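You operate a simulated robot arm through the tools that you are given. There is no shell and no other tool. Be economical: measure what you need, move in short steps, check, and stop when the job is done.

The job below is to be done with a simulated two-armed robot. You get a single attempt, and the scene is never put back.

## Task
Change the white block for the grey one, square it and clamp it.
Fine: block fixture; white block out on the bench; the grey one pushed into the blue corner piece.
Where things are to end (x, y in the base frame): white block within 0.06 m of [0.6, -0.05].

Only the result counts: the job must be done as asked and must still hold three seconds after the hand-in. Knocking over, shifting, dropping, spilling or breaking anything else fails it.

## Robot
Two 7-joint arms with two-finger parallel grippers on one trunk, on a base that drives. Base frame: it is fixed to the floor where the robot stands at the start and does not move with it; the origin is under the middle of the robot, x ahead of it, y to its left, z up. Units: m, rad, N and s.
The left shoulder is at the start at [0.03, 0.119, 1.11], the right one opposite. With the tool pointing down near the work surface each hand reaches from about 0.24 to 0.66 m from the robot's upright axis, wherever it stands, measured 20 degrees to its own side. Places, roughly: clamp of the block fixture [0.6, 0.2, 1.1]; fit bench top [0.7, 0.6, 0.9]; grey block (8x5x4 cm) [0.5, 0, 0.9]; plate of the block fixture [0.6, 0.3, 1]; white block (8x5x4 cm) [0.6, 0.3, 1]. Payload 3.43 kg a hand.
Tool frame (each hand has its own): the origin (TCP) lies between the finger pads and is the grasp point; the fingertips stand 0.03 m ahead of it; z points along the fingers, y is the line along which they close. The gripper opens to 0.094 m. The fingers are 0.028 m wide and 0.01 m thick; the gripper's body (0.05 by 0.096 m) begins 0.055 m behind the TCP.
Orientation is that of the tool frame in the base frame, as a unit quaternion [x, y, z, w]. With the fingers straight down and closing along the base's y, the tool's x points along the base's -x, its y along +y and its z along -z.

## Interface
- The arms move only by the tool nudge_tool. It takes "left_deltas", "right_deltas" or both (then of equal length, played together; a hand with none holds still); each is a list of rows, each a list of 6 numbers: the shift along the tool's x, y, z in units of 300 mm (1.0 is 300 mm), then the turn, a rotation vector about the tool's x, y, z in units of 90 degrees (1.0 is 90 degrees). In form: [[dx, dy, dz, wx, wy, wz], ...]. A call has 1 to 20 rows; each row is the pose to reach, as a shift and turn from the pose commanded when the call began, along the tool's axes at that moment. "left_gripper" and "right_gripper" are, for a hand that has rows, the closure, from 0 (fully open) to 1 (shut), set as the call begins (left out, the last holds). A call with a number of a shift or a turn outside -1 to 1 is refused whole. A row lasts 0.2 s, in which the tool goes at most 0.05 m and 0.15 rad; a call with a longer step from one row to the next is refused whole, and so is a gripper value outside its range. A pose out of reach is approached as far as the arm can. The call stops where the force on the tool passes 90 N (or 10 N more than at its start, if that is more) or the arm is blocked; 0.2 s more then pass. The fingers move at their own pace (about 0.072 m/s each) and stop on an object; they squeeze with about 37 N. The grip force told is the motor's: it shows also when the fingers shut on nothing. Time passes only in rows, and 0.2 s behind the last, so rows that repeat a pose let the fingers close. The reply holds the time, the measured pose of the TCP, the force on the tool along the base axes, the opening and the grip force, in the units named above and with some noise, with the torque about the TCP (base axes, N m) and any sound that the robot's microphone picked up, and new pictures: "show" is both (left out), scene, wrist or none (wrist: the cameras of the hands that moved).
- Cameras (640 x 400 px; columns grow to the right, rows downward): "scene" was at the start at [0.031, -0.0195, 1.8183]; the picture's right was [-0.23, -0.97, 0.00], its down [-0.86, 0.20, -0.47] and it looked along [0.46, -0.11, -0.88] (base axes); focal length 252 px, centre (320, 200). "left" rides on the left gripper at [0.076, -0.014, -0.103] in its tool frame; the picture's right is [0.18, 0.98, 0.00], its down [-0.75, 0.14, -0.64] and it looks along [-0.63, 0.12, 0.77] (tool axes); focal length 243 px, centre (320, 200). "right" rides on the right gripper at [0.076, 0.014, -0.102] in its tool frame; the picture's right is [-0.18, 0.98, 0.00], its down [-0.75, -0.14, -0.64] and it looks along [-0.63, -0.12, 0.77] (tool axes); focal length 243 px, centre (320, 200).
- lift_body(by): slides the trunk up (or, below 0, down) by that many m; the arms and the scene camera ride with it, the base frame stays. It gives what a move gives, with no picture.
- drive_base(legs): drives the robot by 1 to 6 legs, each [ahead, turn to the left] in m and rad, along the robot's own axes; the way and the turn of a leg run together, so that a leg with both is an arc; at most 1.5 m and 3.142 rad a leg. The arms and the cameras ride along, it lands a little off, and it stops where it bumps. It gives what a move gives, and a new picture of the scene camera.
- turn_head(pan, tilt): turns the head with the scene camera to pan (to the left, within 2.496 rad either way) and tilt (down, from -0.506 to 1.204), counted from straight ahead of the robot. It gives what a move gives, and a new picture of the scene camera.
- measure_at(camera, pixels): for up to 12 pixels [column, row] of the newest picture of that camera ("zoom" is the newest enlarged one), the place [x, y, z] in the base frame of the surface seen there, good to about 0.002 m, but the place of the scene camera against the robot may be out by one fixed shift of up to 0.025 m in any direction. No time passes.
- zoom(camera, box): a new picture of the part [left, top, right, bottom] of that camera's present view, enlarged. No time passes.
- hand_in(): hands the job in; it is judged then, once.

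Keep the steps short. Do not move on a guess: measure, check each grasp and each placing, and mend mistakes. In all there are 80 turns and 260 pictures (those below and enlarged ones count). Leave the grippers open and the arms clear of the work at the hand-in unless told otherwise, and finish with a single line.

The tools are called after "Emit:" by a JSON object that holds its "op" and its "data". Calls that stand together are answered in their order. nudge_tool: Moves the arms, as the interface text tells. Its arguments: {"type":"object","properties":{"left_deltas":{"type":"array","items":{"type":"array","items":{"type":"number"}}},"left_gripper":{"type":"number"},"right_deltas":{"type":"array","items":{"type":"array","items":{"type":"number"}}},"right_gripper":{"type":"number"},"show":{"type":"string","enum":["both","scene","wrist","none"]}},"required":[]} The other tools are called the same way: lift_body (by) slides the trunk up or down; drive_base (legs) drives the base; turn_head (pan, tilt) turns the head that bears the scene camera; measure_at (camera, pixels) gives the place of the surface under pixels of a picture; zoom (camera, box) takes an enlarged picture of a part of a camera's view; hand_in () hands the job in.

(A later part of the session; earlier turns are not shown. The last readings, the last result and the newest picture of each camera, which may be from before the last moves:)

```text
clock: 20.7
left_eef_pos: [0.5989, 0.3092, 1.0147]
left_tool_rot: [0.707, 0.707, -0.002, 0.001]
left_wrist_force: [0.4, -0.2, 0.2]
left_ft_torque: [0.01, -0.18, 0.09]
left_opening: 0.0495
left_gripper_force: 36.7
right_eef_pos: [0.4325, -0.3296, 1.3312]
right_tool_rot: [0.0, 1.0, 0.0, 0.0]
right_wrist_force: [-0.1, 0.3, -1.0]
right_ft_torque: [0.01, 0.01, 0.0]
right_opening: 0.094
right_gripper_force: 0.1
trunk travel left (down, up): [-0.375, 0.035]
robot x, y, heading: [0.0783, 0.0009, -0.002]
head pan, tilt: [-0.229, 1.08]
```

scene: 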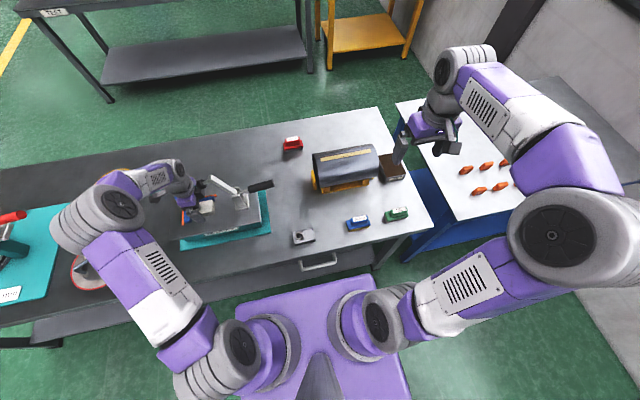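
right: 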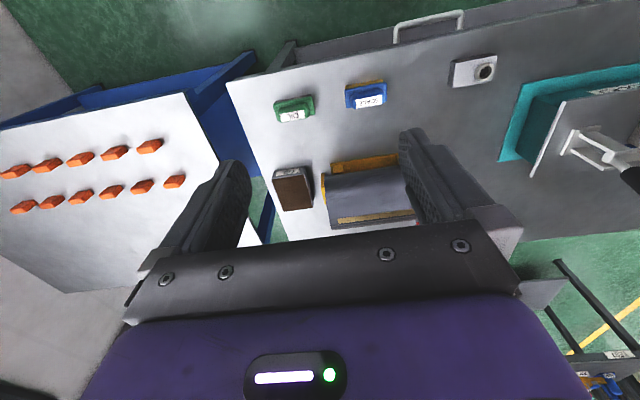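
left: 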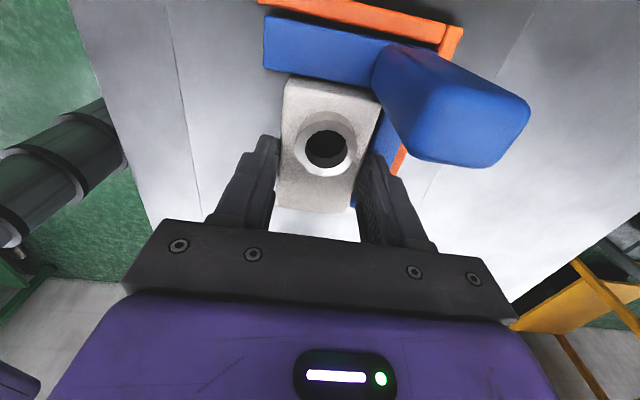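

It's gripped (opening 0.0495 m, 36.7 N). I lift straight up, shift slightly to +y away from the clamp pad once above the post, and go on up to z≈1.30.

Emit:
{"op": "nudge_tool", "data": {"left_deltas": [[0, 0, -0.07, 0, 0, 0], [0, 0, -0.17, 0, 0, 0], [0, 0, -0.27, 0, 0, 0], [0.03, 0, -0.36, 0, 0, 0], [0.06, 0, -0.45, 0, 0, 0], [0.06, 0, -0.6, 0, 0, 0], [0.06, 0, -0.75, 0, 0, 0], [0.06, 0, -0.9, 0, 0, 0], [0.06, 0, -0.96, 0, 0, 0]]}}

```text
clock: 22.7
left_eef_pos: [0.599, 0.3283, 1.3049]
left_tool_rot: [0.707, 0.707, -0.001, 0.001]
left_wrist_force: [-1.1, 0.2, -6.9]
left_ft_torque: [0.01, 0.01, 0.0]
left_opening: 0.0496
left_gripper_force: 37.0
right_eef_pos: [0.4333, -0.3287, 1.3304]
right_tool_rot: [-0.001, 1.0, 0.0, -0.001]
right_wrist_force: [0.3, 0.5, -0.7]
right_ft_torque: [0.03, 0.0, 0.03]
right_opening: 0.0939
right_gripper_force: 0.2
trunk travel left (down, up): [-0.375, 0.035]
robot x, y, heading: [0.0781, 0.0029, -0.005]
head pan, tilt: [-0.229, 1.08]
```

scene: 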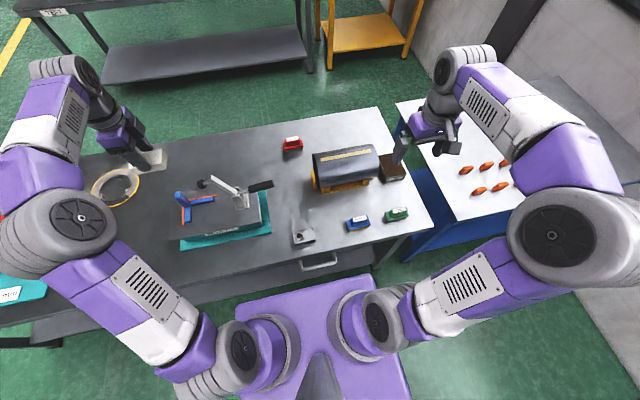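
left: 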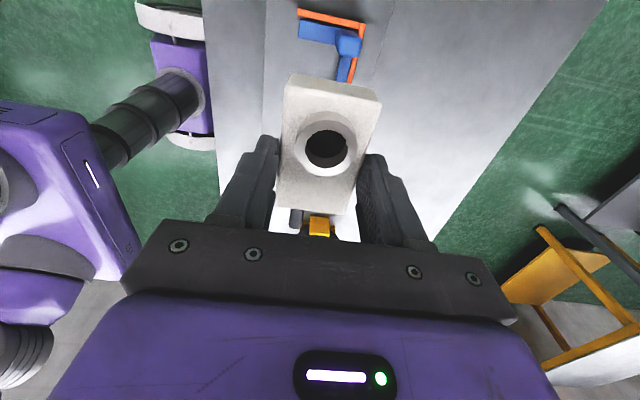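

The white block hangs firmly (6.9 N). The blue corner is unmoved. I carry it toward -y at this height, in two calls (0.3 m limit).

Emit:
{"op": "nudge_tool", "data": {"left_deltas": [[-0.15, 0, 0, 0, 0, 0], [-0.3, 0, 0, 0, 0, 0], [-0.45, 0, 0, 0, 0, 0], [-0.6, -0.01, 0, 0, 0, 0], [-0.75, -0.02, 0, 0, 0, 0], [-0.9, -0.035, 0, 0, 0, 0], [-1.0, -0.035, 0, 0, 0, 0], [-1.0, -0.035, 0, 0, 0, 0]], "show": "none"}}

Emit:
{"op": "nudge_tool", "data": {"left_deltas": [[-0.1, 0, 0.05, 0, 0, 0], [-0.177, 0, 0.15, 0, 0, 0], [-0.177, 0, 0.3, 0, 0, 0], [-0.177, 0, 0.45, 0, 0, 0], [-0.177, 0, 0.6, 0, 0, 0], [-0.177, 0, 0.75, 0, 0, 0], [-0.177, 0, 0.9, 0, 0, 0], [-0.177, 0, 0.9, 0, 0, 0]]}}

```text
clock: 24.5
left_eef_pos: [0.588, 0.0295, 1.3041]
left_tool_rot: [0.707, 0.708, -0.001, 0.0]
left_wrist_force: [-0.4, 0.7, -6.9]
left_ft_torque: [0.0, 0.0, 0.02]
left_opening: 0.0496
left_gripper_force: 37.1
right_eef_pos: [0.4331, -0.3274, 1.3316]
right_tool_rot: [0.0, 1.0, 0.0, 0.0]
right_wrist_force: [-0.3, 0.9, -1.3]
right_ft_torque: [-0.02, 0.01, -0.01]
right_opening: 0.094
right_gripper_force: 0.1
trunk travel left (down, up): [-0.375, 0.035]
robot x, y, heading: [0.0785, 0.0011, 0.001]
head pan, tilt: [-0.229, 1.08]
```

```text
clock: 26.3
left_eef_pos: [0.5888, -0.0235, 1.0311]
left_tool_rot: [0.707, 0.707, -0.001, 0.001]
left_wrist_force: [0.8, -0.3, -6.7]
left_ft_torque: [-0.03, 0.01, -0.04]
left_opening: 0.0497
left_gripper_force: 36.9
right_eef_pos: [0.4329, -0.3287, 1.331]
right_tool_rot: [0.0, 1.0, 0.0, 0.0]
right_wrist_force: [0.0, -0.3, 0.5]
right_ft_torque: [0.0, -0.02, 0.02]
right_opening: 0.0938
right_gripper_force: 0.2
trunk travel left (down, up): [-0.375, 0.035]
robot x, y, heading: [0.0794, 0.0001, 0.0]
head pan, tilt: [-0.229, 1.08]
```

scene: 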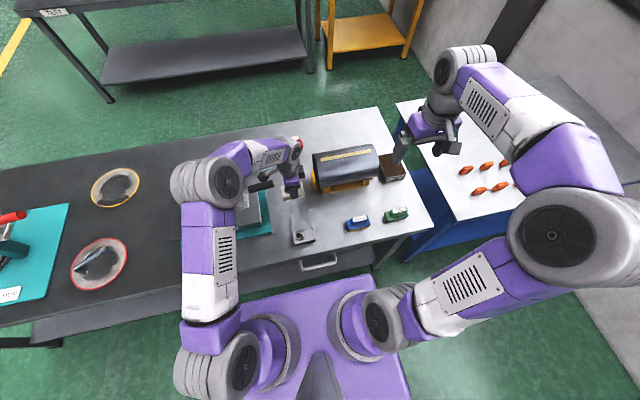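
left: 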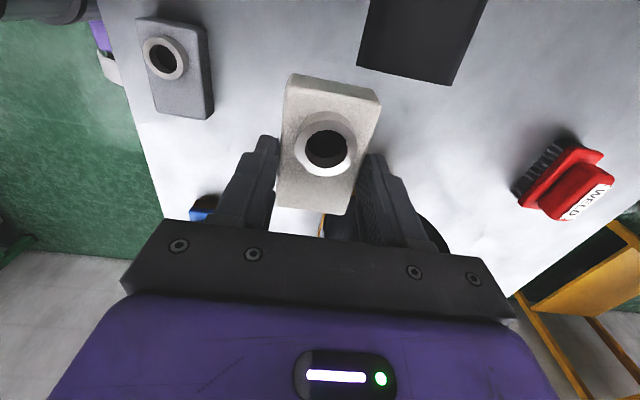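

The open clamp's handle (end at y≈0.045, z 1.07) is at the top right of the picture. The hand's camera would come close to it when going down here. I therefore move to TCP (0.575,-0.075), which is still well within the target area, then down to just above the bench.

Emit:
{"op": "nudge_tool", "data": {"left_deltas": [[-0.1, -0.03, 0, 0, 0, 0], [-0.172, -0.046, 0, 0, 0, 0], [-0.172, -0.046, 0.12, 0, 0, 0], [-0.172, -0.046, 0.24, 0, 0, 0], [-0.172, -0.046, 0.34, 0, 0, 0], [-0.172, -0.046, 0.385, 0, 0, 0], [-0.172, -0.046, 0.385, 0, 0, 0]]}}

```text
clock: 27.9
left_eef_pos: [0.5725, -0.0753, 0.9174]
left_tool_rot: [0.708, 0.707, -0.001, 0.0]
left_wrist_force: [-1.4, 0.2, -6.6]
left_ft_torque: [-0.04, 0.01, 0.01]
left_opening: 0.0497
left_gripper_force: 36.9
right_eef_pos: [0.4327, -0.3285, 1.3311]
right_tool_rot: [0.0, 1.0, 0.0, 0.0]
right_wrist_force: [-0.4, 0.5, 0.8]
right_ft_torque: [0.01, -0.04, 0.04]
right_opening: 0.0942
right_gripper_force: 0.0
trunk travel left (down, up): [-0.375, 0.035]
robot x, y, heading: [0.0766, -0.002, 0.001]
head pan, tilt: [-0.229, 1.08]
```

scene: 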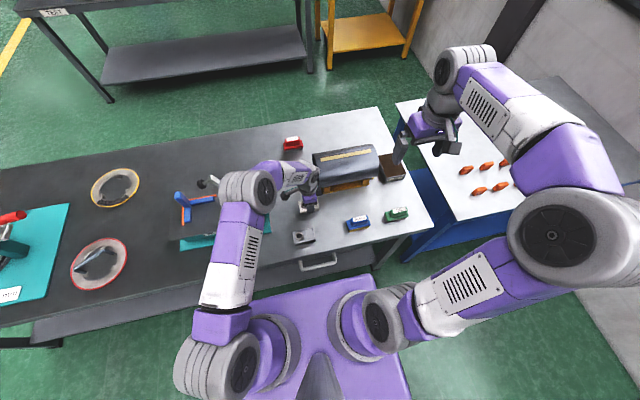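
left: 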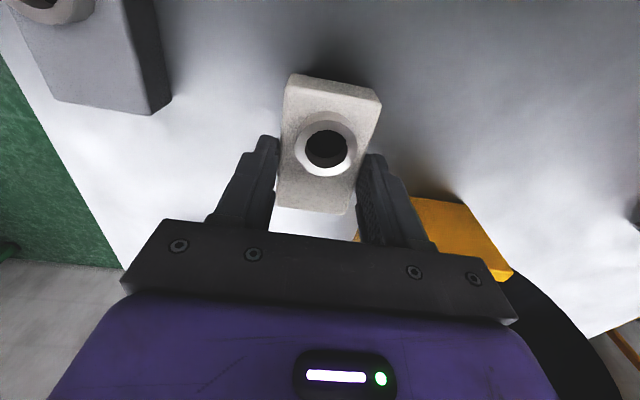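

The yellow cradle is near the right-hand finger at (420,205). I measure it before opening.

Emit:
{"op": "measure_at", "data": {"camera": "left", "pixels": [[425, 202], [412, 205], [440, 240], [465, 210], [362, 238], [500, 265], [400, 180]]}}

```text
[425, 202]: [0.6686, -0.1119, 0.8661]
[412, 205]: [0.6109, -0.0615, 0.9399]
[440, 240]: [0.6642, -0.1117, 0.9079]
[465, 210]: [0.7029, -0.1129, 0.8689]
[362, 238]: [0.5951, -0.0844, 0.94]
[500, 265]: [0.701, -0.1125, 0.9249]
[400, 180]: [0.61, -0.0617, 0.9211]
```

The cradle begins at y -0.112, and the fingers stay at y>-0.09 and x<0.635, so there is room. I lower until the block touches.

Emit:
{"op": "nudge_tool", "data": {"left_deltas": [[0, 0, 0.015, 0, 0, 0], [0, 0, 0.025, 0, 0, 0], [0, 0, 0.029, 0, 0, 0], [0, 0, 0.029, 0, 0, 0]], "show": "none"}}

```text
clock: 28.9
left_eef_pos: [0.5729, -0.0763, 0.9087]
left_tool_rot: [0.707, 0.707, -0.001, 0.0]
left_wrist_force: [0.7, -0.6, -6.3]
left_ft_torque: [-0.01, 0.01, 0.02]
left_opening: 0.0498
left_gripper_force: 37.2
right_eef_pos: [0.4339, -0.3271, 1.3317]
right_tool_rot: [0.0, 1.0, -0.001, 0.0]
right_wrist_force: [-0.9, 0.1, -0.4]
right_ft_torque: [0.01, -0.02, 0.04]
right_opening: 0.0936
right_gripper_force: 0.0
trunk travel left (down, up): [-0.375, 0.035]
robot x, y, heading: [0.0852, -0.003, -0.005]
head pan, tilt: [-0.229, 1.08]
```

Still the full weight (-6.3 N), so there is no contact yet. I creep down a few millimetres more.

Emit:
{"op": "nudge_tool", "data": {"left_deltas": [[0, 0, 0.005, 0, 0, 0], [0, 0, 0.01, 0, 0, 0], [0, 0, 0.014, 0, 0, 0], [0, 0, 0.014, 0, 0, 0]], "show": "none"}}

```text
clock: 29.9
left_eef_pos: [0.5722, -0.0756, 0.9079]
left_tool_rot: [0.707, 0.707, 0.0, 0.002]
left_wrist_force: [-4.8, 2.0, 23.1]
left_ft_torque: [0.75, 0.51, 0.16]
left_opening: 0.0497
left_gripper_force: 37.0
right_eef_pos: [0.4294, -0.3295, 1.333]
right_tool_rot: [0.001, 1.0, 0.0, 0.001]
right_wrist_force: [0.1, -0.4, 0.1]
right_ft_torque: [0.0, -0.02, -0.01]
right_opening: 0.0938
right_gripper_force: 0.0
trunk travel left (down, up): [-0.375, 0.035]
robot x, y, heading: [0.0788, -0.0003, -0.003]
head pan, tilt: [-0.229, 1.08]
```

Contact (23 N up). I ease back 1 mm, open, and lift clear.

Emit:
{"op": "nudge_tool", "data": {"left_gripper": 0, "left_deltas": [[0, 0, -0.004, 0, 0, 0], [0, 0, -0.004, 0, 0, 0], [0, 0, -0.004, 0, 0, 0], [0, 0, -0.1, 0, 0, 0], [0, 0, -0.25, 0, 0, 0], [0, 0, -0.4, 0, 0, 0], [0, 0, -0.55, 0, 0, 0], [0, 0, -0.7, 0, 0, 0]]}}

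```text
clock: 31.7
left_eef_pos: [0.5727, -0.0759, 1.1187]
left_tool_rot: [0.707, 0.707, -0.002, 0.0]
left_wrist_force: [0.4, 0.2, 0.8]
left_ft_torque: [0.02, 0.0, 0.0]
left_opening: 0.0939
left_gripper_force: 0.1
right_eef_pos: [0.4317, -0.3293, 1.3308]
right_tool_rot: [0.0, 1.0, 0.001, 0.0]
right_wrist_force: [-0.7, 0.4, 0.2]
right_ft_torque: [-0.01, 0.01, 0.01]
right_opening: 0.094
right_gripper_force: 0.1
trunk travel left (down, up): [-0.375, 0.035]
robot x, y, heading: [0.0822, -0.001, 0.0]
head pan, tilt: [-0.229, 1.08]
```

scene: 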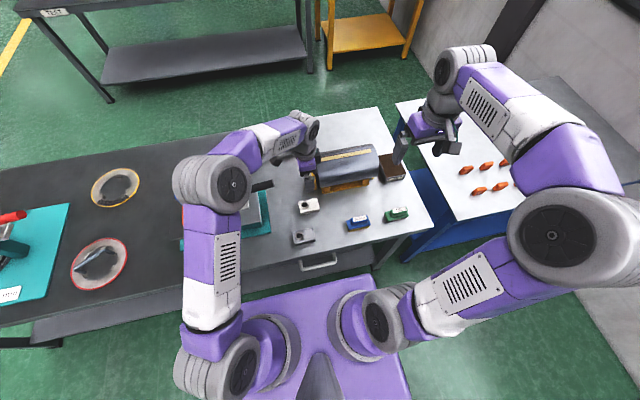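
left: 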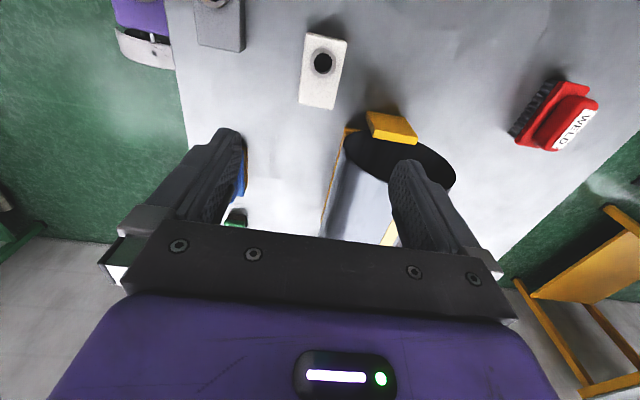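

White block released at about (0.573,-0.073), standing well. Now I move above the grey block (about 0.447,-0.02) and look.

Emit:
{"op": "nudge_tool", "data": {"left_deltas": [[0, -0.1, -0.05, 0, 0, 0], [0, -0.2, -0.1, 0, 0, 0], [0.05, -0.3, -0.15, 0, 0, 0], [0.1, -0.4, -0.2, 0, 0, 0], [0.15, -0.42, -0.25, 0, 0, 0], [0.15, -0.42, -0.25, 0, 0, 0]], "show": "wrist"}}

```text
clock: 33.1
left_eef_pos: [0.4478, -0.033, 1.1912]
left_tool_rot: [0.707, 0.707, -0.002, 0.0]
left_wrist_force: [0.0, -0.2, -0.2]
left_ft_torque: [-0.01, -0.02, 0.02]
left_opening: 0.0938
left_gripper_force: 0.1
right_eef_pos: [0.4322, -0.3296, 1.3313]
right_tool_rot: [0.0, 1.0, 0.0, 0.0]
right_wrist_force: [1.3, 0.2, -0.1]
right_ft_torque: [0.01, -0.01, -0.02]
right_opening: 0.0941
right_gripper_force: 0.1
trunk travel left (down, up): [-0.375, 0.035]
robot x, y, heading: [0.0788, -0.0015, -0.004]
head pan, tilt: [-0.229, 1.08]
```

left: 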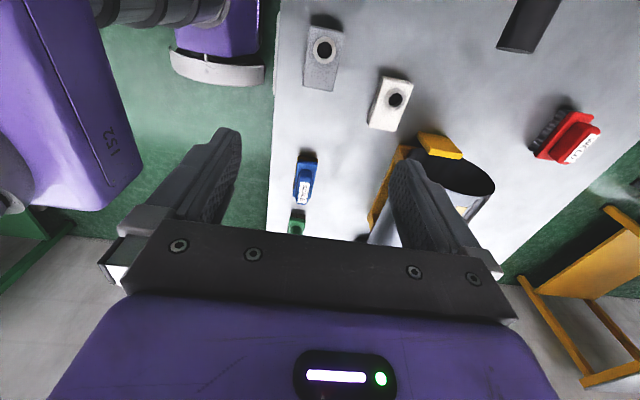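

I see the grey block at (323,55). I enlarge it and measure its edges for centre and yaw.

Emit:
{"op": "zoom", "data": {"camera": "left", "box": [292, 10, 356, 100]}}

Emit:
{"op": "measure_at", "data": {"camera": "left", "pixels": [[311, 27], [341, 33], [306, 82], [334, 86], [320, 82], [315, 65], [336, 67], [326, 28], [309, 55], [338, 55]]}}

```text
4.44 times, centred on (324, 55) of left
```

zoom: 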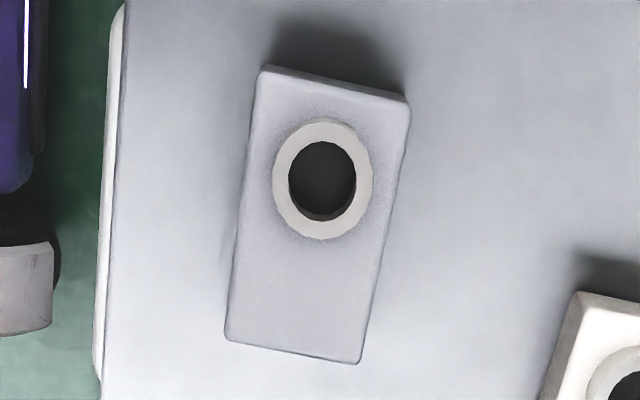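

```text
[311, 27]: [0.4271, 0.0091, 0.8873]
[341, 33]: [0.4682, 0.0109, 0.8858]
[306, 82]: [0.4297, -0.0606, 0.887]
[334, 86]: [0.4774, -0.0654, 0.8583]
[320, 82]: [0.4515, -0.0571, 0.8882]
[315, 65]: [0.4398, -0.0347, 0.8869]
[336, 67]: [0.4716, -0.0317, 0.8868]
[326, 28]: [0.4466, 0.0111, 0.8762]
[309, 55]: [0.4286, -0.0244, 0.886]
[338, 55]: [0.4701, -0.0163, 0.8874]
```

Emit:
{"op": "measure_at", "data": {"camera": "zoom", "pixels": [[260, 90], [246, 180], [238, 240], [230, 320], [406, 120], [393, 200], [383, 260], [365, 345], [300, 82], [380, 102], [250, 338], [340, 356]]}}

```text
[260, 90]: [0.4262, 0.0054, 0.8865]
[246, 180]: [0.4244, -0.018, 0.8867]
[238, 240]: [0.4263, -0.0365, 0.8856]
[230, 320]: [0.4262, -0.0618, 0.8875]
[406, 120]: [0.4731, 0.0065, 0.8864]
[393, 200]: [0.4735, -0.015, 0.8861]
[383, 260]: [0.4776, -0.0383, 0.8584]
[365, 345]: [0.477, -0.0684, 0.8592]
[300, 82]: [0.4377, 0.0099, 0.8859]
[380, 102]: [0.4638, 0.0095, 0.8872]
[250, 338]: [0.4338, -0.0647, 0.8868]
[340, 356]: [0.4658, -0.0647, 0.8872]
```

The grey block is square to the frame: x 0.4255–0.474, y -0.067–0.011, so its centre is (0.450,-0.028) with no turn needed. I descend over it to TCP z 0.909, which leaves the tips 2 cm above its bottom so they clear the blue wall later.

Emit:
{"op": "nudge_tool", "data": {"left_deltas": [[0.017, 0.007, 0.15, 0, 0, 0], [0.017, 0.007, 0.3, 0, 0, 0], [0.017, 0.007, 0.45, 0, 0, 0], [0.017, 0.007, 0.6, 0, 0, 0], [0.017, 0.007, 0.75, 0, 0, 0], [0.017, 0.007, 0.88, 0, 0, 0], [0.017, 0.007, 0.94, 0, 0, 0], [0.017, 0.007, 0.94, 0, 0, 0]]}}

```text
clock: 34.9
left_eef_pos: [0.4499, -0.0247, 0.9076]
left_tool_rot: [0.707, 0.707, -0.001, 0.001]
left_wrist_force: [0.2, -1.1, 0.5]
left_ft_torque: [-0.03, -0.04, 0.0]
left_opening: 0.0939
left_gripper_force: 0.0
right_eef_pos: [0.4322, -0.3291, 1.331]
right_tool_rot: [0.0, 1.0, -0.001, -0.001]
right_wrist_force: [0.9, -0.1, 0.0]
right_ft_torque: [0.02, -0.03, 0.0]
right_opening: 0.0938
right_gripper_force: 0.1
trunk travel left (down, up): [-0.375, 0.035]
robot x, y, heading: [0.0773, 0.0009, 0.004]
head pan, tilt: [-0.229, 1.08]
```

scene: 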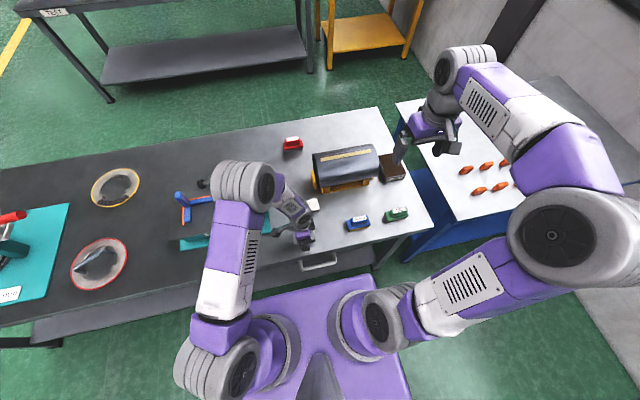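
left: 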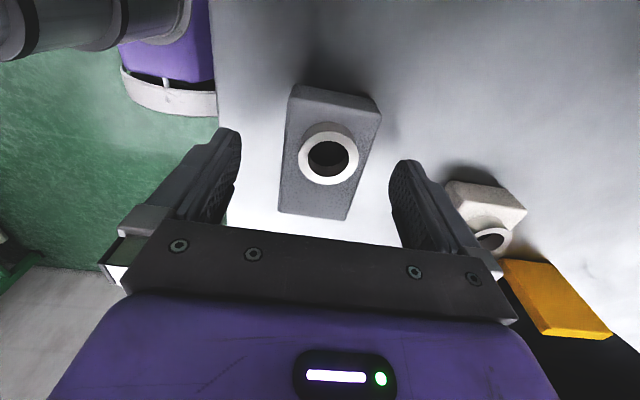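

The grey block is centred between the fingers, and the white one is clear on the right. I close, then lift slowly.

Emit:
{"op": "nudge_tool", "data": {"left_gripper": 1, "left_deltas": [[0, 0, 0, 0, 0, 0], [0, 0, 0, 0, 0, 0], [0, 0, 0, 0, 0, 0], [0, 0, 0, 0, 0, 0], [0, 0, -0.08, 0, 0, 0], [0, 0, -0.2, 0, 0, 0], [0, 0, -0.2, 0, 0, 0]], "show": "wrist"}}

```text
clock: 36.5
left_eef_pos: [0.4504, -0.026, 0.9678]
left_tool_rot: [0.708, 0.707, -0.001, -0.001]
left_wrist_force: [-0.3, 0.6, -6.8]
left_ft_torque: [0.02, 0.0, 0.01]
left_opening: 0.0497
left_gripper_force: 36.4
right_eef_pos: [0.4335, -0.3289, 1.3306]
right_tool_rot: [0.0, 1.0, 0.0, 0.0]
right_wrist_force: [-0.1, -0.7, 0.4]
right_ft_torque: [-0.01, 0.02, -0.01]
right_opening: 0.0939
right_gripper_force: 0.1
trunk travel left (down, up): [-0.375, 0.035]
robot x, y, heading: [0.077, 0.0012, 0.002]
head pan, tilt: [-0.229, 1.08]
```

left: 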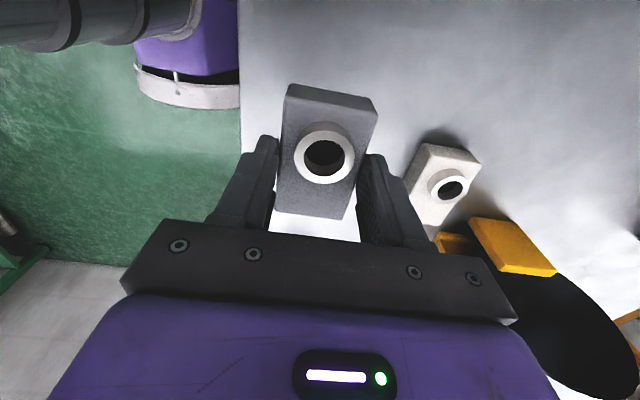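

Held (0.0497 m, 6.8 N). I lift to z≈1.27 and carry it toward the fixture in two calls.

Emit:
{"op": "nudge_tool", "data": {"left_deltas": [[0, 0, -0.15, 0, 0, 0], [0, 0, -0.3, 0, 0, 0], [0, 0, -0.45, 0, 0, 0], [0, 0, -0.6, 0, 0, 0], [0, 0, -0.75, 0, 0, 0], [0, 0, -0.9, 0, 0, 0], [0, 0, -1.0, 0, 0, 0], [0, 0, -1.0, 0, 0, 0]], "show": "none"}}

Emit:
{"op": "nudge_tool", "data": {"left_deltas": [[0.14, 0.05, 0, 0, 0, 0], [0.28, 0.12, 0, 0, 0, 0], [0.42, 0.19, 0, 0, 0, 0], [0.56, 0.26, 0, 0, 0, 0], [0.7, 0.33, 0, 0, 0, 0], [0.84, 0.4, 0, 0, 0, 0], [0.95, 0.45, 0, 0, 0, 0], [1.0, 0.48, 0, 0, 0, 0], [1.0, 0.48, 0, 0, 0, 0]], "show": "none"}}

```text
clock: 38.3
left_eef_pos: [0.4497, -0.023, 1.2694]
left_tool_rot: [0.707, 0.707, -0.002, 0.0]
left_wrist_force: [1.3, -0.3, -7.0]
left_ft_torque: [0.04, 0.0, -0.01]
left_opening: 0.0498
left_gripper_force: 36.9
right_eef_pos: [0.4324, -0.3288, 1.3308]
right_tool_rot: [0.001, 1.0, 0.0, 0.0]
right_wrist_force: [-0.1, 1.0, 0.1]
right_ft_torque: [0.01, 0.01, -0.03]
right_opening: 0.0939
right_gripper_force: 0.0
trunk travel left (down, up): [-0.375, 0.035]
robot x, y, heading: [0.0791, -0.0008, -0.001]
head pan, tilt: [-0.229, 1.08]
```

```text
clock: 40.3
left_eef_pos: [0.5933, 0.2782, 1.268]
left_tool_rot: [0.708, 0.707, -0.002, 0.001]
left_wrist_force: [-0.1, -0.7, -7.4]
left_ft_torque: [0.0, 0.05, -0.02]
left_opening: 0.0495
left_gripper_force: 36.6
right_eef_pos: [0.4329, -0.3281, 1.3304]
right_tool_rot: [0.0, 1.0, 0.0, 0.0]
right_wrist_force: [1.0, -0.7, -0.1]
right_ft_torque: [0.02, 0.01, 0.0]
right_opening: 0.094
right_gripper_force: 0.2
trunk travel left (down, up): [-0.375, 0.035]
robot x, y, heading: [0.0788, 0.0013, -0.001]
head pan, tilt: [-0.229, 1.08]
```

Next I shift to y 0.328 (clear of the clamp pad), descend to TCP z 1.118, where the block is above the post yet its top is under the pad, and then look.

Emit:
{"op": "nudge_tool", "data": {"left_deltas": [[0.1, 0.01, 0, 0, 0, 0], [0.166, 0.015, 0, 0, 0, 0], [0.166, 0.015, 0.13, 0, 0, 0], [0.166, 0.015, 0.26, 0, 0, 0], [0.166, 0.015, 0.39, 0, 0, 0], [0.166, 0.015, 0.5, 0, 0, 0], [0.166, 0.015, 0.5, 0, 0, 0]]}}

```text
clock: 41.9
left_eef_pos: [0.5967, 0.3234, 1.1182]
left_tool_rot: [0.707, 0.707, -0.001, 0.0]
left_wrist_force: [0.8, 0.1, -6.8]
left_ft_torque: [0.04, 0.02, 0.02]
left_opening: 0.0499
left_gripper_force: 37.2
right_eef_pos: [0.4323, -0.3275, 1.331]
right_tool_rot: [0.0, 1.0, -0.001, 0.0]
right_wrist_force: [0.5, -0.6, 0.3]
right_ft_torque: [0.04, -0.05, 0.0]
right_opening: 0.0942
right_gripper_force: 0.0
trunk travel left (down, up): [-0.375, 0.035]
robot x, y, heading: [0.0802, 0.0008, -0.003]
head pan, tilt: [-0.229, 1.08]
```

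scene: 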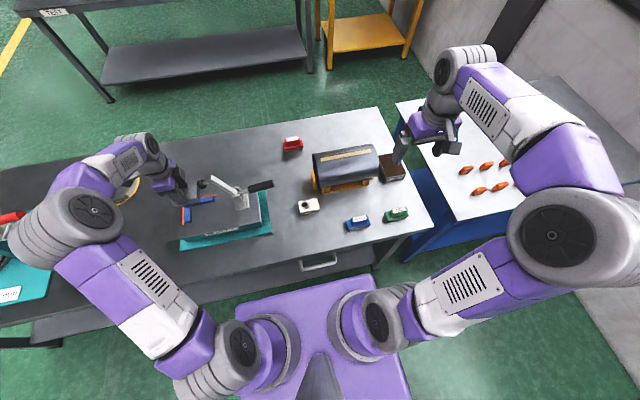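
left: 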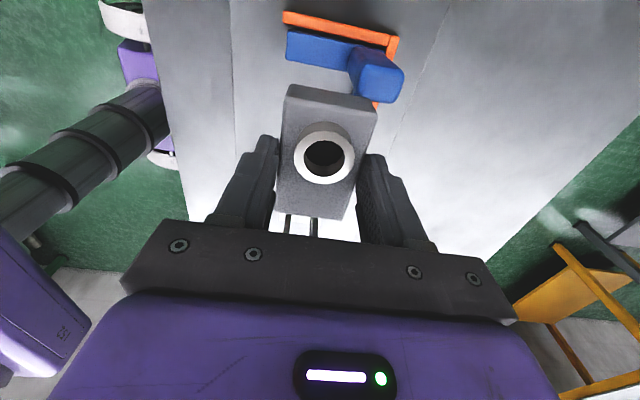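

The block hangs above the nest. I measure its +y edge and faces and the blue walls from here.

Emit:
{"op": "measure_at", "data": {"camera": "left", "pixels": [[295, 103], [370, 115], [285, 130], [366, 130], [330, 110], [292, 60], [340, 67], [330, 40], [375, 62], [360, 85], [395, 90]]}}

```text
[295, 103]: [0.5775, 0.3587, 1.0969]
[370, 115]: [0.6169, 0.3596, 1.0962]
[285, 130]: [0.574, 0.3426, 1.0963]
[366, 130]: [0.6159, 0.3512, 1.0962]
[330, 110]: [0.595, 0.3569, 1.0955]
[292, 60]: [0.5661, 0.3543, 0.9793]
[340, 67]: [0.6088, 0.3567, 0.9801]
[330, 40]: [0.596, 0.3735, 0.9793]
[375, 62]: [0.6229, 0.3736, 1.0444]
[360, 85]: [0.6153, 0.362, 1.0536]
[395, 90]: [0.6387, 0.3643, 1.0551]
```

The grey block's +y edge is at 0.3605 and the wall face at ≈0.3535. I shift 12 mm back (-y), then go down to TCP z≈1.018, a few mm above the plate.

Emit:
{"op": "nudge_tool", "data": {"left_deltas": [[-0.04, 0.004, 0, 0, 0, 0], [-0.04, 0.004, 0.1, 0, 0, 0], [-0.04, 0.004, 0.2, 0, 0, 0], [-0.04, 0.004, 0.28, 0, 0, 0], [-0.04, 0.004, 0.33, 0, 0, 0], [-0.04, 0.004, 0.33, 0, 0, 0]]}}

```text
clock: 43.3
left_eef_pos: [0.5994, 0.311, 1.0182]
left_tool_rot: [0.707, 0.707, -0.001, 0.001]
left_wrist_force: [-0.5, -0.1, -6.2]
left_ft_torque: [-0.01, 0.02, 0.03]
left_opening: 0.0498
left_gripper_force: 37.3
right_eef_pos: [0.4328, -0.3287, 1.3308]
right_tool_rot: [-0.001, 1.0, 0.0, 0.0]
right_wrist_force: [-0.5, 0.3, 0.0]
right_ft_torque: [0.02, -0.01, -0.02]
right_opening: 0.0939
right_gripper_force: 0.1
trunk travel left (down, up): [-0.375, 0.035]
robot x, y, heading: [0.0811, -0.0008, -0.003]
head pan, tilt: [-0.229, 1.08]
```

scene: 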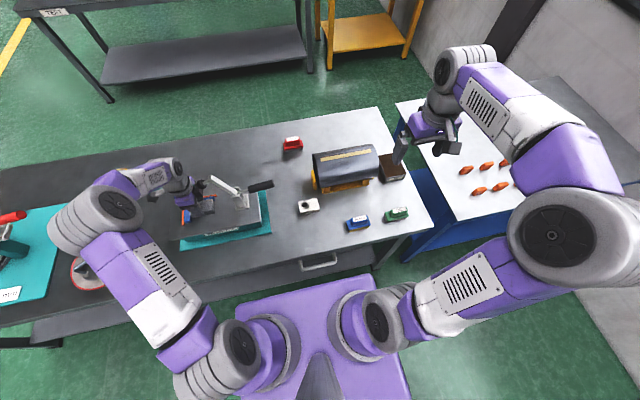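
left: 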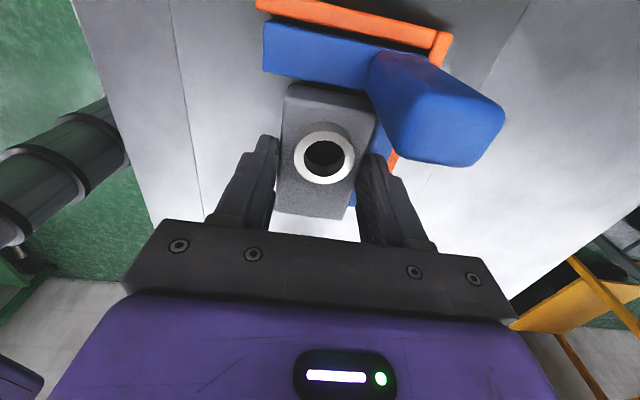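

The block is between the walls with small gaps, no contact yet. I creep down 4–6 mm until the plate carries it.

Emit:
{"op": "nudge_tool", "data": {"left_deltas": [[0, 0, 0.006, 0, 0, 0], [0, 0, 0.011, 0, 0, 0], [0, 0, 0.015, 0, 0, 0], [0, 0, 0.015, 0, 0, 0]], "show": "none"}}

```text
clock: 44.3
left_eef_pos: [0.5994, 0.312, 1.0143]
left_tool_rot: [0.707, 0.707, -0.001, 0.0]
left_wrist_force: [0.3, 0.1, -7.9]
left_ft_torque: [0.02, -0.02, 0.01]
left_opening: 0.0497
left_gripper_force: 36.6
right_eef_pos: [0.4332, -0.3283, 1.3314]
right_tool_rot: [0.0, 1.0, 0.0, 0.0]
right_wrist_force: [-0.1, -0.9, -1.6]
right_ft_torque: [-0.03, 0.0, 0.01]
right_opening: 0.0939
right_gripper_force: 0.2
trunk travel left (down, up): [-0.375, 0.035]
robot x, y, heading: [0.0749, -0.0033, -0.001]
head pan, tilt: [-0.229, 1.08]
```

Emit:
{"op": "nudge_tool", "data": {"left_deltas": [[0, 0, 0.003, 0, 0, 0], [0, 0, 0.006, 0, 0, 0], [0, 0, 0.006, 0, 0, 0]], "show": "none"}}

```text
clock: 45.1
left_eef_pos: [0.6, 0.3134, 1.0134]
left_tool_rot: [0.707, 0.707, 0.0, 0.001]
left_wrist_force: [0.6, 0.4, 4.5]
left_ft_torque: [-0.45, 0.3, 0.01]
left_opening: 0.05
left_gripper_force: 37.3
right_eef_pos: [0.4322, -0.3295, 1.331]
right_tool_rot: [0.0, 1.0, 0.0, 0.0]
right_wrist_force: [-0.2, -0.2, 0.6]
right_ft_torque: [0.0, -0.02, 0.01]
right_opening: 0.0937
right_gripper_force: 0.1
trunk travel left (down, up): [-0.375, 0.035]
robot x, y, heading: [0.0795, 0.0031, -0.003]
head pan, tilt: [-0.229, 1.08]
```

The plate carries it now (+4.5 N net up). I slide it toward +x in millimetre steps until it meets the blue wall.

Emit:
{"op": "nudge_tool", "data": {"left_deltas": [[0, 0.004, 0, 0, 0, 0], [0, 0.008, 0, 0, 0, 0], [0, 0.012, 0, 0, 0, 0], [0, 0.012, 0, 0, 0, 0]], "show": "wrist"}}

```text
clock: 46.1
left_eef_pos: [0.6016, 0.3116, 1.0145]
left_tool_rot: [0.707, 0.707, 0.0, 0.001]
left_wrist_force: [-7.5, 2.0, 14.0]
left_ft_torque: [-0.76, 0.49, -0.39]
left_opening: 0.0497
left_gripper_force: 36.5
right_eef_pos: [0.4318, -0.3282, 1.331]
right_tool_rot: [0.001, 1.0, -0.001, 0.001]
right_wrist_force: [-0.2, 0.2, -0.5]
right_ft_torque: [0.01, -0.01, 0.01]
right_opening: 0.094
right_gripper_force: 0.0
trunk travel left (down, up): [-0.375, 0.035]
robot x, y, heading: [0.0816, 0.0017, -0.003]
head pan, tilt: [-0.229, 1.08]
```

left: 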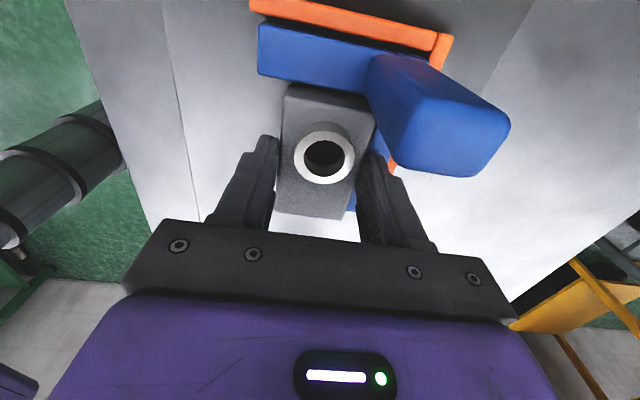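

It slid 1.6 mm; -7.5 N is mostly friction. I ease the down-press by 1 mm and slide on.

Emit:
{"op": "nudge_tool", "data": {"left_deltas": [[0, 0, -0.003, 0, 0, 0], [0, 0.004, -0.003, 0, 0, 0], [0, 0.008, -0.003, 0, 0, 0], [0, 0.008, -0.003, 0, 0, 0]], "show": "wrist"}}

```text
clock: 47.1
left_eef_pos: [0.6035, 0.3127, 1.013]
left_tool_rot: [0.707, 0.707, -0.001, 0.001]
left_wrist_force: [-6.6, 0.4, 7.0]
left_ft_torque: [0.2, 0.0, 0.14]
left_opening: 0.0499
left_gripper_force: 37.4
right_eef_pos: [0.4313, -0.3291, 1.3319]
right_tool_rot: [0.001, 1.0, 0.001, 0.001]
right_wrist_force: [-0.6, 0.1, 0.1]
right_ft_torque: [-0.01, 0.0, -0.02]
right_opening: 0.0941
right_gripper_force: 0.0
trunk travel left (down, up): [-0.375, 0.035]
robot x, y, heading: [0.0787, -0.0039, 0.004]
head pan, tilt: [-0.229, 1.08]
```

left: 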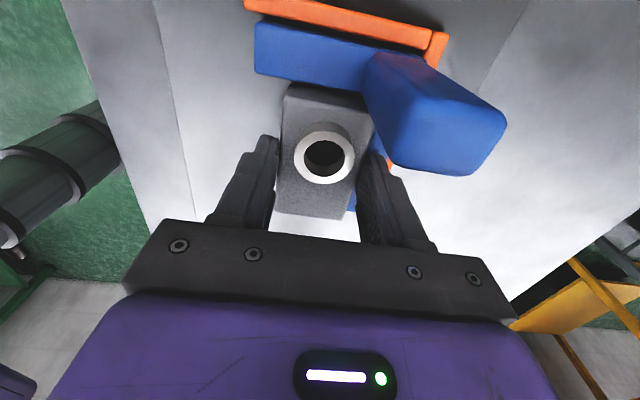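

Emit:
{"op": "nudge_tool", "data": {"left_deltas": [[0, 0.004, 0, 0, 0, 0], [0, 0.008, 0, 0, 0, 0], [0, 0.008, 0, 0, 0, 0]], "show": "wrist"}}

Emit:
{"op": "zoom", "data": {"camera": "left", "box": [230, 0, 530, 220]}}

```text
clock: 47.9
left_eef_pos: [0.6045, 0.3127, 1.0131]
left_tool_rot: [0.707, 0.707, -0.003, -0.001]
left_wrist_force: [-14.6, 0.3, 7.2]
left_ft_torque: [0.15, 0.25, 0.07]
left_opening: 0.0499
left_gripper_force: 37.0
right_eef_pos: [0.43, -0.3283, 1.3324]
right_tool_rot: [0.0, 1.0, -0.001, 0.001]
right_wrist_force: [0.5, 0.2, -0.9]
right_ft_torque: [0.02, -0.04, 0.02]
right_opening: 0.0942
right_gripper_force: 0.1
trunk travel left (down, up): [-0.375, 0.035]
robot x, y, heading: [0.0829, -0.0022, 0.0]
head pan, tilt: [-0.229, 1.08]
```

left: 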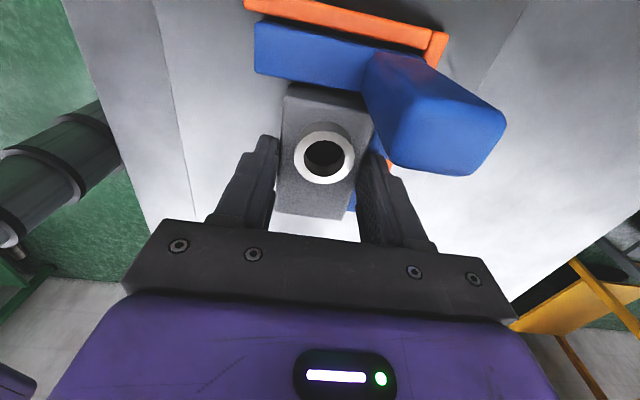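

```text
1.82 times, centred on (380, 110) of left
```

zoom: 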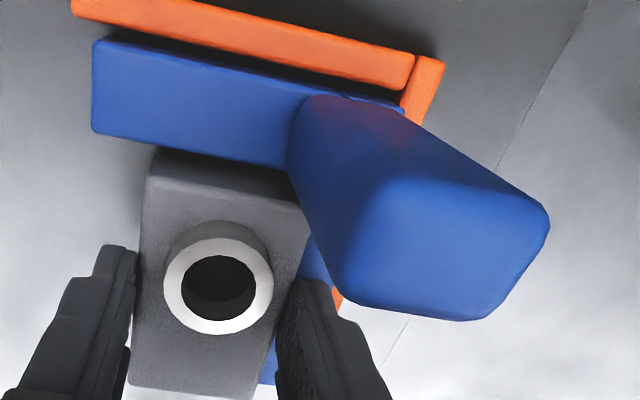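

Force along x rose to 14.6 N at x 0.6045: the block is against the +x wall. Now I slide it toward +y (tool x) the same way.

Emit:
{"op": "nudge_tool", "data": {"left_deltas": [[0.004, 0, 0, 0, 0, 0], [0.008, 0, 0, 0, 0, 0], [0.012, 0, 0, 0, 0, 0], [0.012, 0, 0, 0, 0, 0]], "show": "wrist"}}

```text
clock: 48.9
left_eef_pos: [0.6048, 0.3129, 1.0134]
left_tool_rot: [0.708, 0.707, -0.002, 0.0]
left_wrist_force: [-16.3, -9.7, -3.1]
left_ft_torque: [-0.1, 0.77, 0.5]
left_opening: 0.0499
left_gripper_force: 36.8
right_eef_pos: [0.4296, -0.3305, 1.3312]
right_tool_rot: [0.0, 1.0, 0.0, 0.001]
right_wrist_force: [0.7, -0.4, -0.1]
right_ft_torque: [-0.02, 0.02, 0.04]
right_opening: 0.0938
right_gripper_force: 0.0
trunk travel left (down, up): [-0.375, 0.035]
robot x, y, heading: [0.0843, -0.0003, 0.004]
head pan, tilt: [-0.229, 1.08]
```

left: 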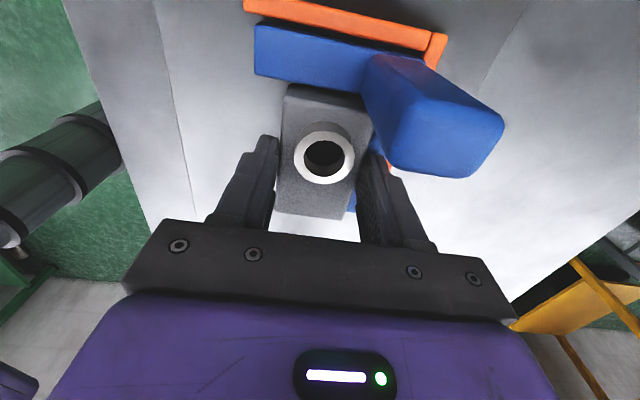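

The push along y meets 9.7 N, mostly friction. I push on another 4 mm of command.

Emit:
{"op": "nudge_tool", "data": {"left_deltas": [[0.005, 0, 0, 0, 0, 0], [0.01, 0, 0, 0, 0, 0], [0.015, 0, 0, 0, 0, 0], [0.015, 0, 0, 0, 0, 0]], "show": "wrist"}}

Emit:
{"op": "zoom", "data": {"camera": "left", "box": [230, 0, 470, 180]}}

```text
clock: 49.9
left_eef_pos: [0.6042, 0.3204, 1.0128]
left_tool_rot: [0.707, 0.707, -0.003, -0.002]
left_wrist_force: [-21.5, -12.0, -3.5]
left_ft_torque: [-0.29, 0.59, 0.44]
left_opening: 0.0498
left_gripper_force: 36.7
right_eef_pos: [0.4299, -0.3302, 1.3314]
right_tool_rot: [0.0, 1.0, 0.001, 0.001]
right_wrist_force: [0.5, 0.5, 0.1]
right_ft_torque: [-0.03, -0.01, 0.01]
right_opening: 0.094
right_gripper_force: 0.1
trunk travel left (down, up): [-0.375, 0.035]
robot x, y, heading: [0.0798, -0.0003, 0.001]
head pan, tilt: [-0.229, 1.08]
```

left: 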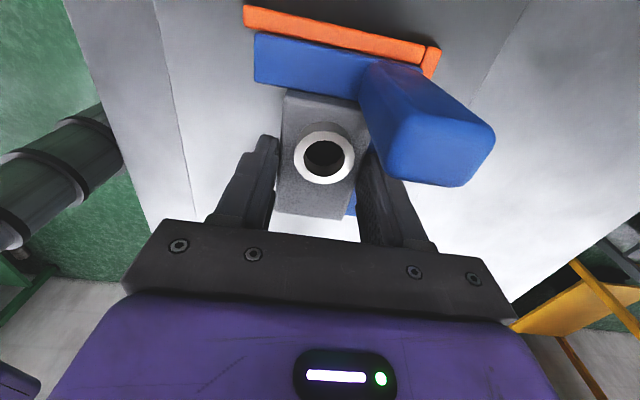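

```text
2.22 times, centred on (350, 90) of left
```

zoom: 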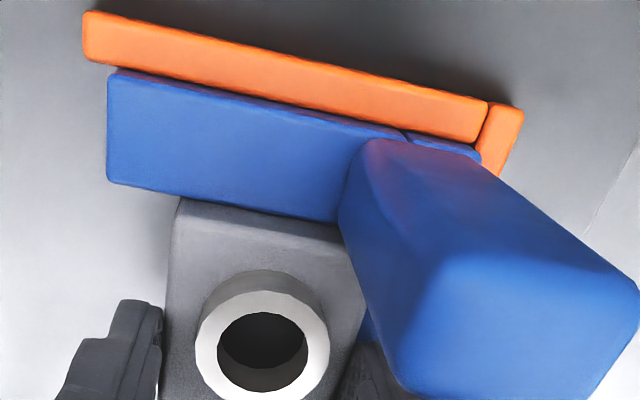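

The block's y moved to 0.3204 and the gap from blue to orange seems smaller. I measure whether the blue piece has slid.

Emit:
{"op": "measure_at", "data": {"camera": "zoom", "pixels": [[130, 90], [300, 125], [130, 170], [300, 205], [110, 40], [110, 55], [450, 115], [505, 120], [200, 215], [320, 240], [490, 350], [460, 155]]}}

```text
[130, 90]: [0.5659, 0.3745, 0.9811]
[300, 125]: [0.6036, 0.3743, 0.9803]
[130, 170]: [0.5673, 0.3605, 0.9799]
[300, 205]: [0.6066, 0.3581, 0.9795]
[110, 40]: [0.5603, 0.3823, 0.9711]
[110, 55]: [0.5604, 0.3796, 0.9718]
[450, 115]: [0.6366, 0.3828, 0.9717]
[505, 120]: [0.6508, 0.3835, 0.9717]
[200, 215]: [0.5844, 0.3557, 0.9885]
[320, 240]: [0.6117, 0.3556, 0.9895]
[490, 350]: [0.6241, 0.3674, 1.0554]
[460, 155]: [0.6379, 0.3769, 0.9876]
```

The blue piece gives a little: it seems to slide toward the orange rails, which are its stops. I push on in y in small steps and watch force and position.

Emit:
{"op": "nudge_tool", "data": {"left_deltas": [[0.005, 0, 0, 0, 0, 0], [0.01, 0, 0, 0, 0, 0], [0.01, 0, 0, 0, 0, 0]], "show": "wrist"}}

Emit:
{"op": "zoom", "data": {"camera": "left", "box": [230, 0, 470, 180]}}

```text
clock: 50.7
left_eef_pos: [0.6039, 0.3207, 1.0135]
left_tool_rot: [0.708, 0.706, -0.003, -0.001]
left_wrist_force: [-19.8, -20.2, -4.6]
left_ft_torque: [-0.58, 0.7, 0.59]
left_opening: 0.0498
left_gripper_force: 37.2
right_eef_pos: [0.4304, -0.3318, 1.3313]
right_tool_rot: [0.0, 1.0, 0.0, 0.001]
right_wrist_force: [1.1, -1.0, 0.3]
right_ft_torque: [-0.03, -0.04, -0.02]
right_opening: 0.0939
right_gripper_force: 0.1
trunk travel left (down, up): [-0.375, 0.035]
robot x, y, heading: [0.0794, 0.0011, -0.0]
head pan, tilt: [-0.229, 1.08]
```

left: 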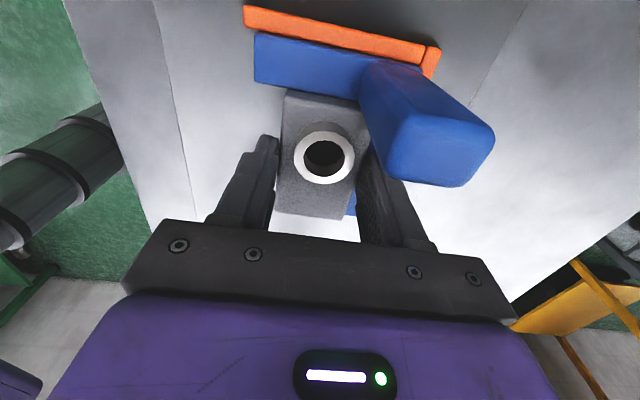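

```text
2.22 times, centred on (350, 90) of left
```

zoom: 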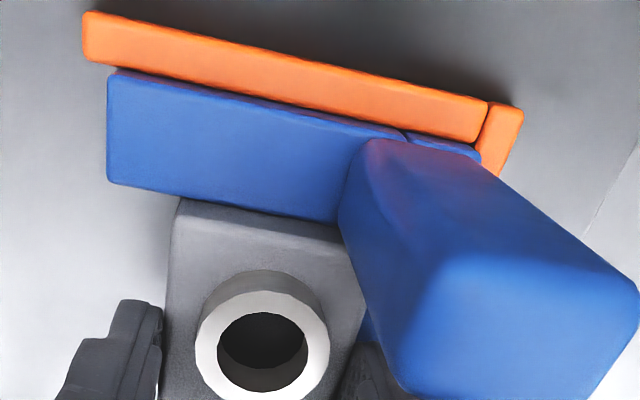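

In y it is firm now (20 N with no more motion): blue sits against the orange rail. I test x the same way.

Emit:
{"op": "nudge_tool", "data": {"left_deltas": [[0, 0.005, 0, 0, 0, 0], [0, 0.01, 0, 0, 0, 0], [0, 0.01, 0, 0, 0, 0]], "show": "none"}}

Emit:
{"op": "zoom", "data": {"camera": "left", "box": [300, 40, 460, 230]}}

```text
clock: 51.5
left_eef_pos: [0.6052, 0.3191, 1.0144]
left_tool_rot: [0.708, 0.707, -0.005, -0.003]
left_wrist_force: [-27.1, -22.1, -2.7]
left_ft_torque: [-0.62, 0.72, 0.17]
left_opening: 0.0496
left_gripper_force: 37.2
right_eef_pos: [0.4291, -0.3317, 1.3308]
right_tool_rot: [-0.001, 1.0, 0.001, 0.001]
right_wrist_force: [-0.8, 0.4, 0.8]
right_ft_torque: [-0.03, -0.02, 0.01]
right_opening: 0.0937
right_gripper_force: 0.1
trunk travel left (down, up): [-0.375, 0.035]
robot x, y, heading: [0.0817, -0.0027, -0.003]
head pan, tilt: [-0.229, 1.08]
```

```text
2.11 times, centred on (380, 135) of left
```

zoom: 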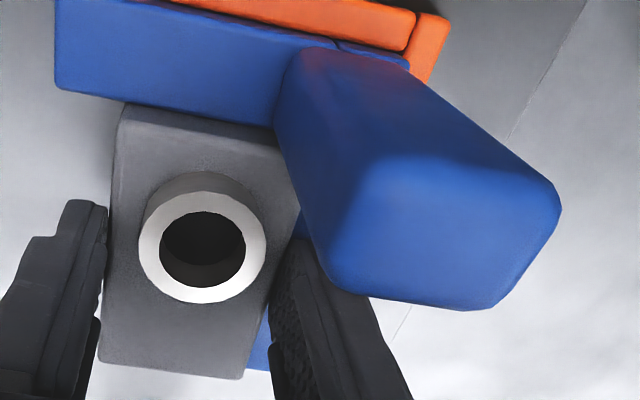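

Firm in x also (27 N, no motion), so block and blue piece are home. I relax the commanded push so no force remains, then see if it springs back.

Emit:
{"op": "nudge_tool", "data": {"left_deltas": [[-0.01, -0.012, 0, 0, 0, 0], [-0.018, -0.02, 0, 0, 0, 0], [-0.018, -0.02, 0, 0, 0, 0]], "show": "none"}}

```text
clock: 52.3
left_eef_pos: [0.6039, 0.3194, 1.0134]
left_tool_rot: [0.707, 0.707, -0.001, -0.001]
left_wrist_force: [-10.2, -5.4, -12.2]
left_ft_torque: [-0.29, 0.51, -0.23]
left_opening: 0.0496
left_gripper_force: 36.4
right_eef_pos: [0.4324, -0.3289, 1.3322]
right_tool_rot: [-0.001, 1.0, 0.0, 0.0]
right_wrist_force: [-0.2, -0.3, 0.0]
right_ft_torque: [0.01, -0.01, 0.0]
right_opening: 0.094
right_gripper_force: 0.0
trunk travel left (down, up): [-0.375, 0.035]
robot x, y, heading: [0.0782, 0.0029, 0.001]
head pan, tilt: [-0.229, 1.08]
```

Position held with a residual push of only 5–10 N. I open the fingers and look.

Emit:
{"op": "nudge_tool", "data": {"left_gripper": 0, "left_deltas": [[0, 0, 0, 0, 0, 0], [0, 0, 0, 0, 0, 0], [0, 0, 0, 0, 0, 0], [0, 0, -0.1, 0, 0, 0], [0, 0, -0.2, 0, 0, 0], [0, 0, -0.2, 0, 0, 0]], "show": "wrist"}}

Emit:
{"op": "zoom", "data": {"camera": "left", "box": [240, 0, 480, 190]}}

```text
clock: 53.7
left_eef_pos: [0.6051, 0.3176, 1.0729]
left_tool_rot: [0.707, 0.707, -0.001, 0.0]
left_wrist_force: [-0.4, -0.5, 0.2]
left_ft_torque: [-0.01, 0.02, 0.0]
left_opening: 0.0939
left_gripper_force: 0.0
right_eef_pos: [0.4322, -0.3277, 1.3313]
right_tool_rot: [-0.001, 1.0, 0.0, 0.0]
right_wrist_force: [0.3, -0.6, -0.4]
right_ft_torque: [-0.02, -0.03, 0.02]
right_opening: 0.094
right_gripper_force: 0.1
trunk travel left (down, up): [-0.375, 0.035]
robot x, y, heading: [0.0765, 0.0007, 0.001]
head pan, tilt: [-0.229, 1.08]
```

left: 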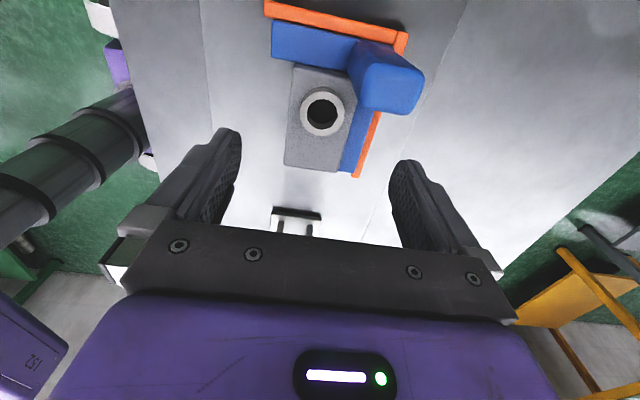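

```text
2.11 times, centred on (360, 95) of left
```

zoom: 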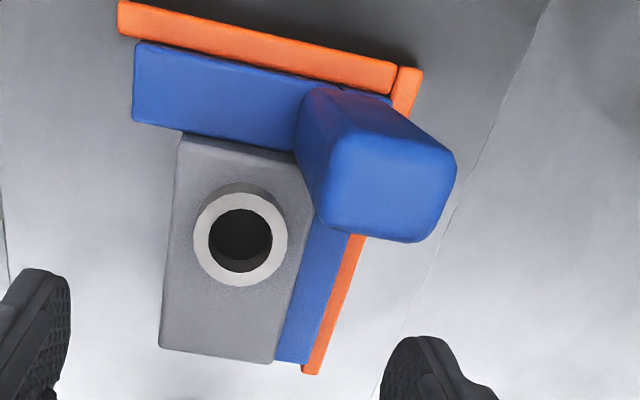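

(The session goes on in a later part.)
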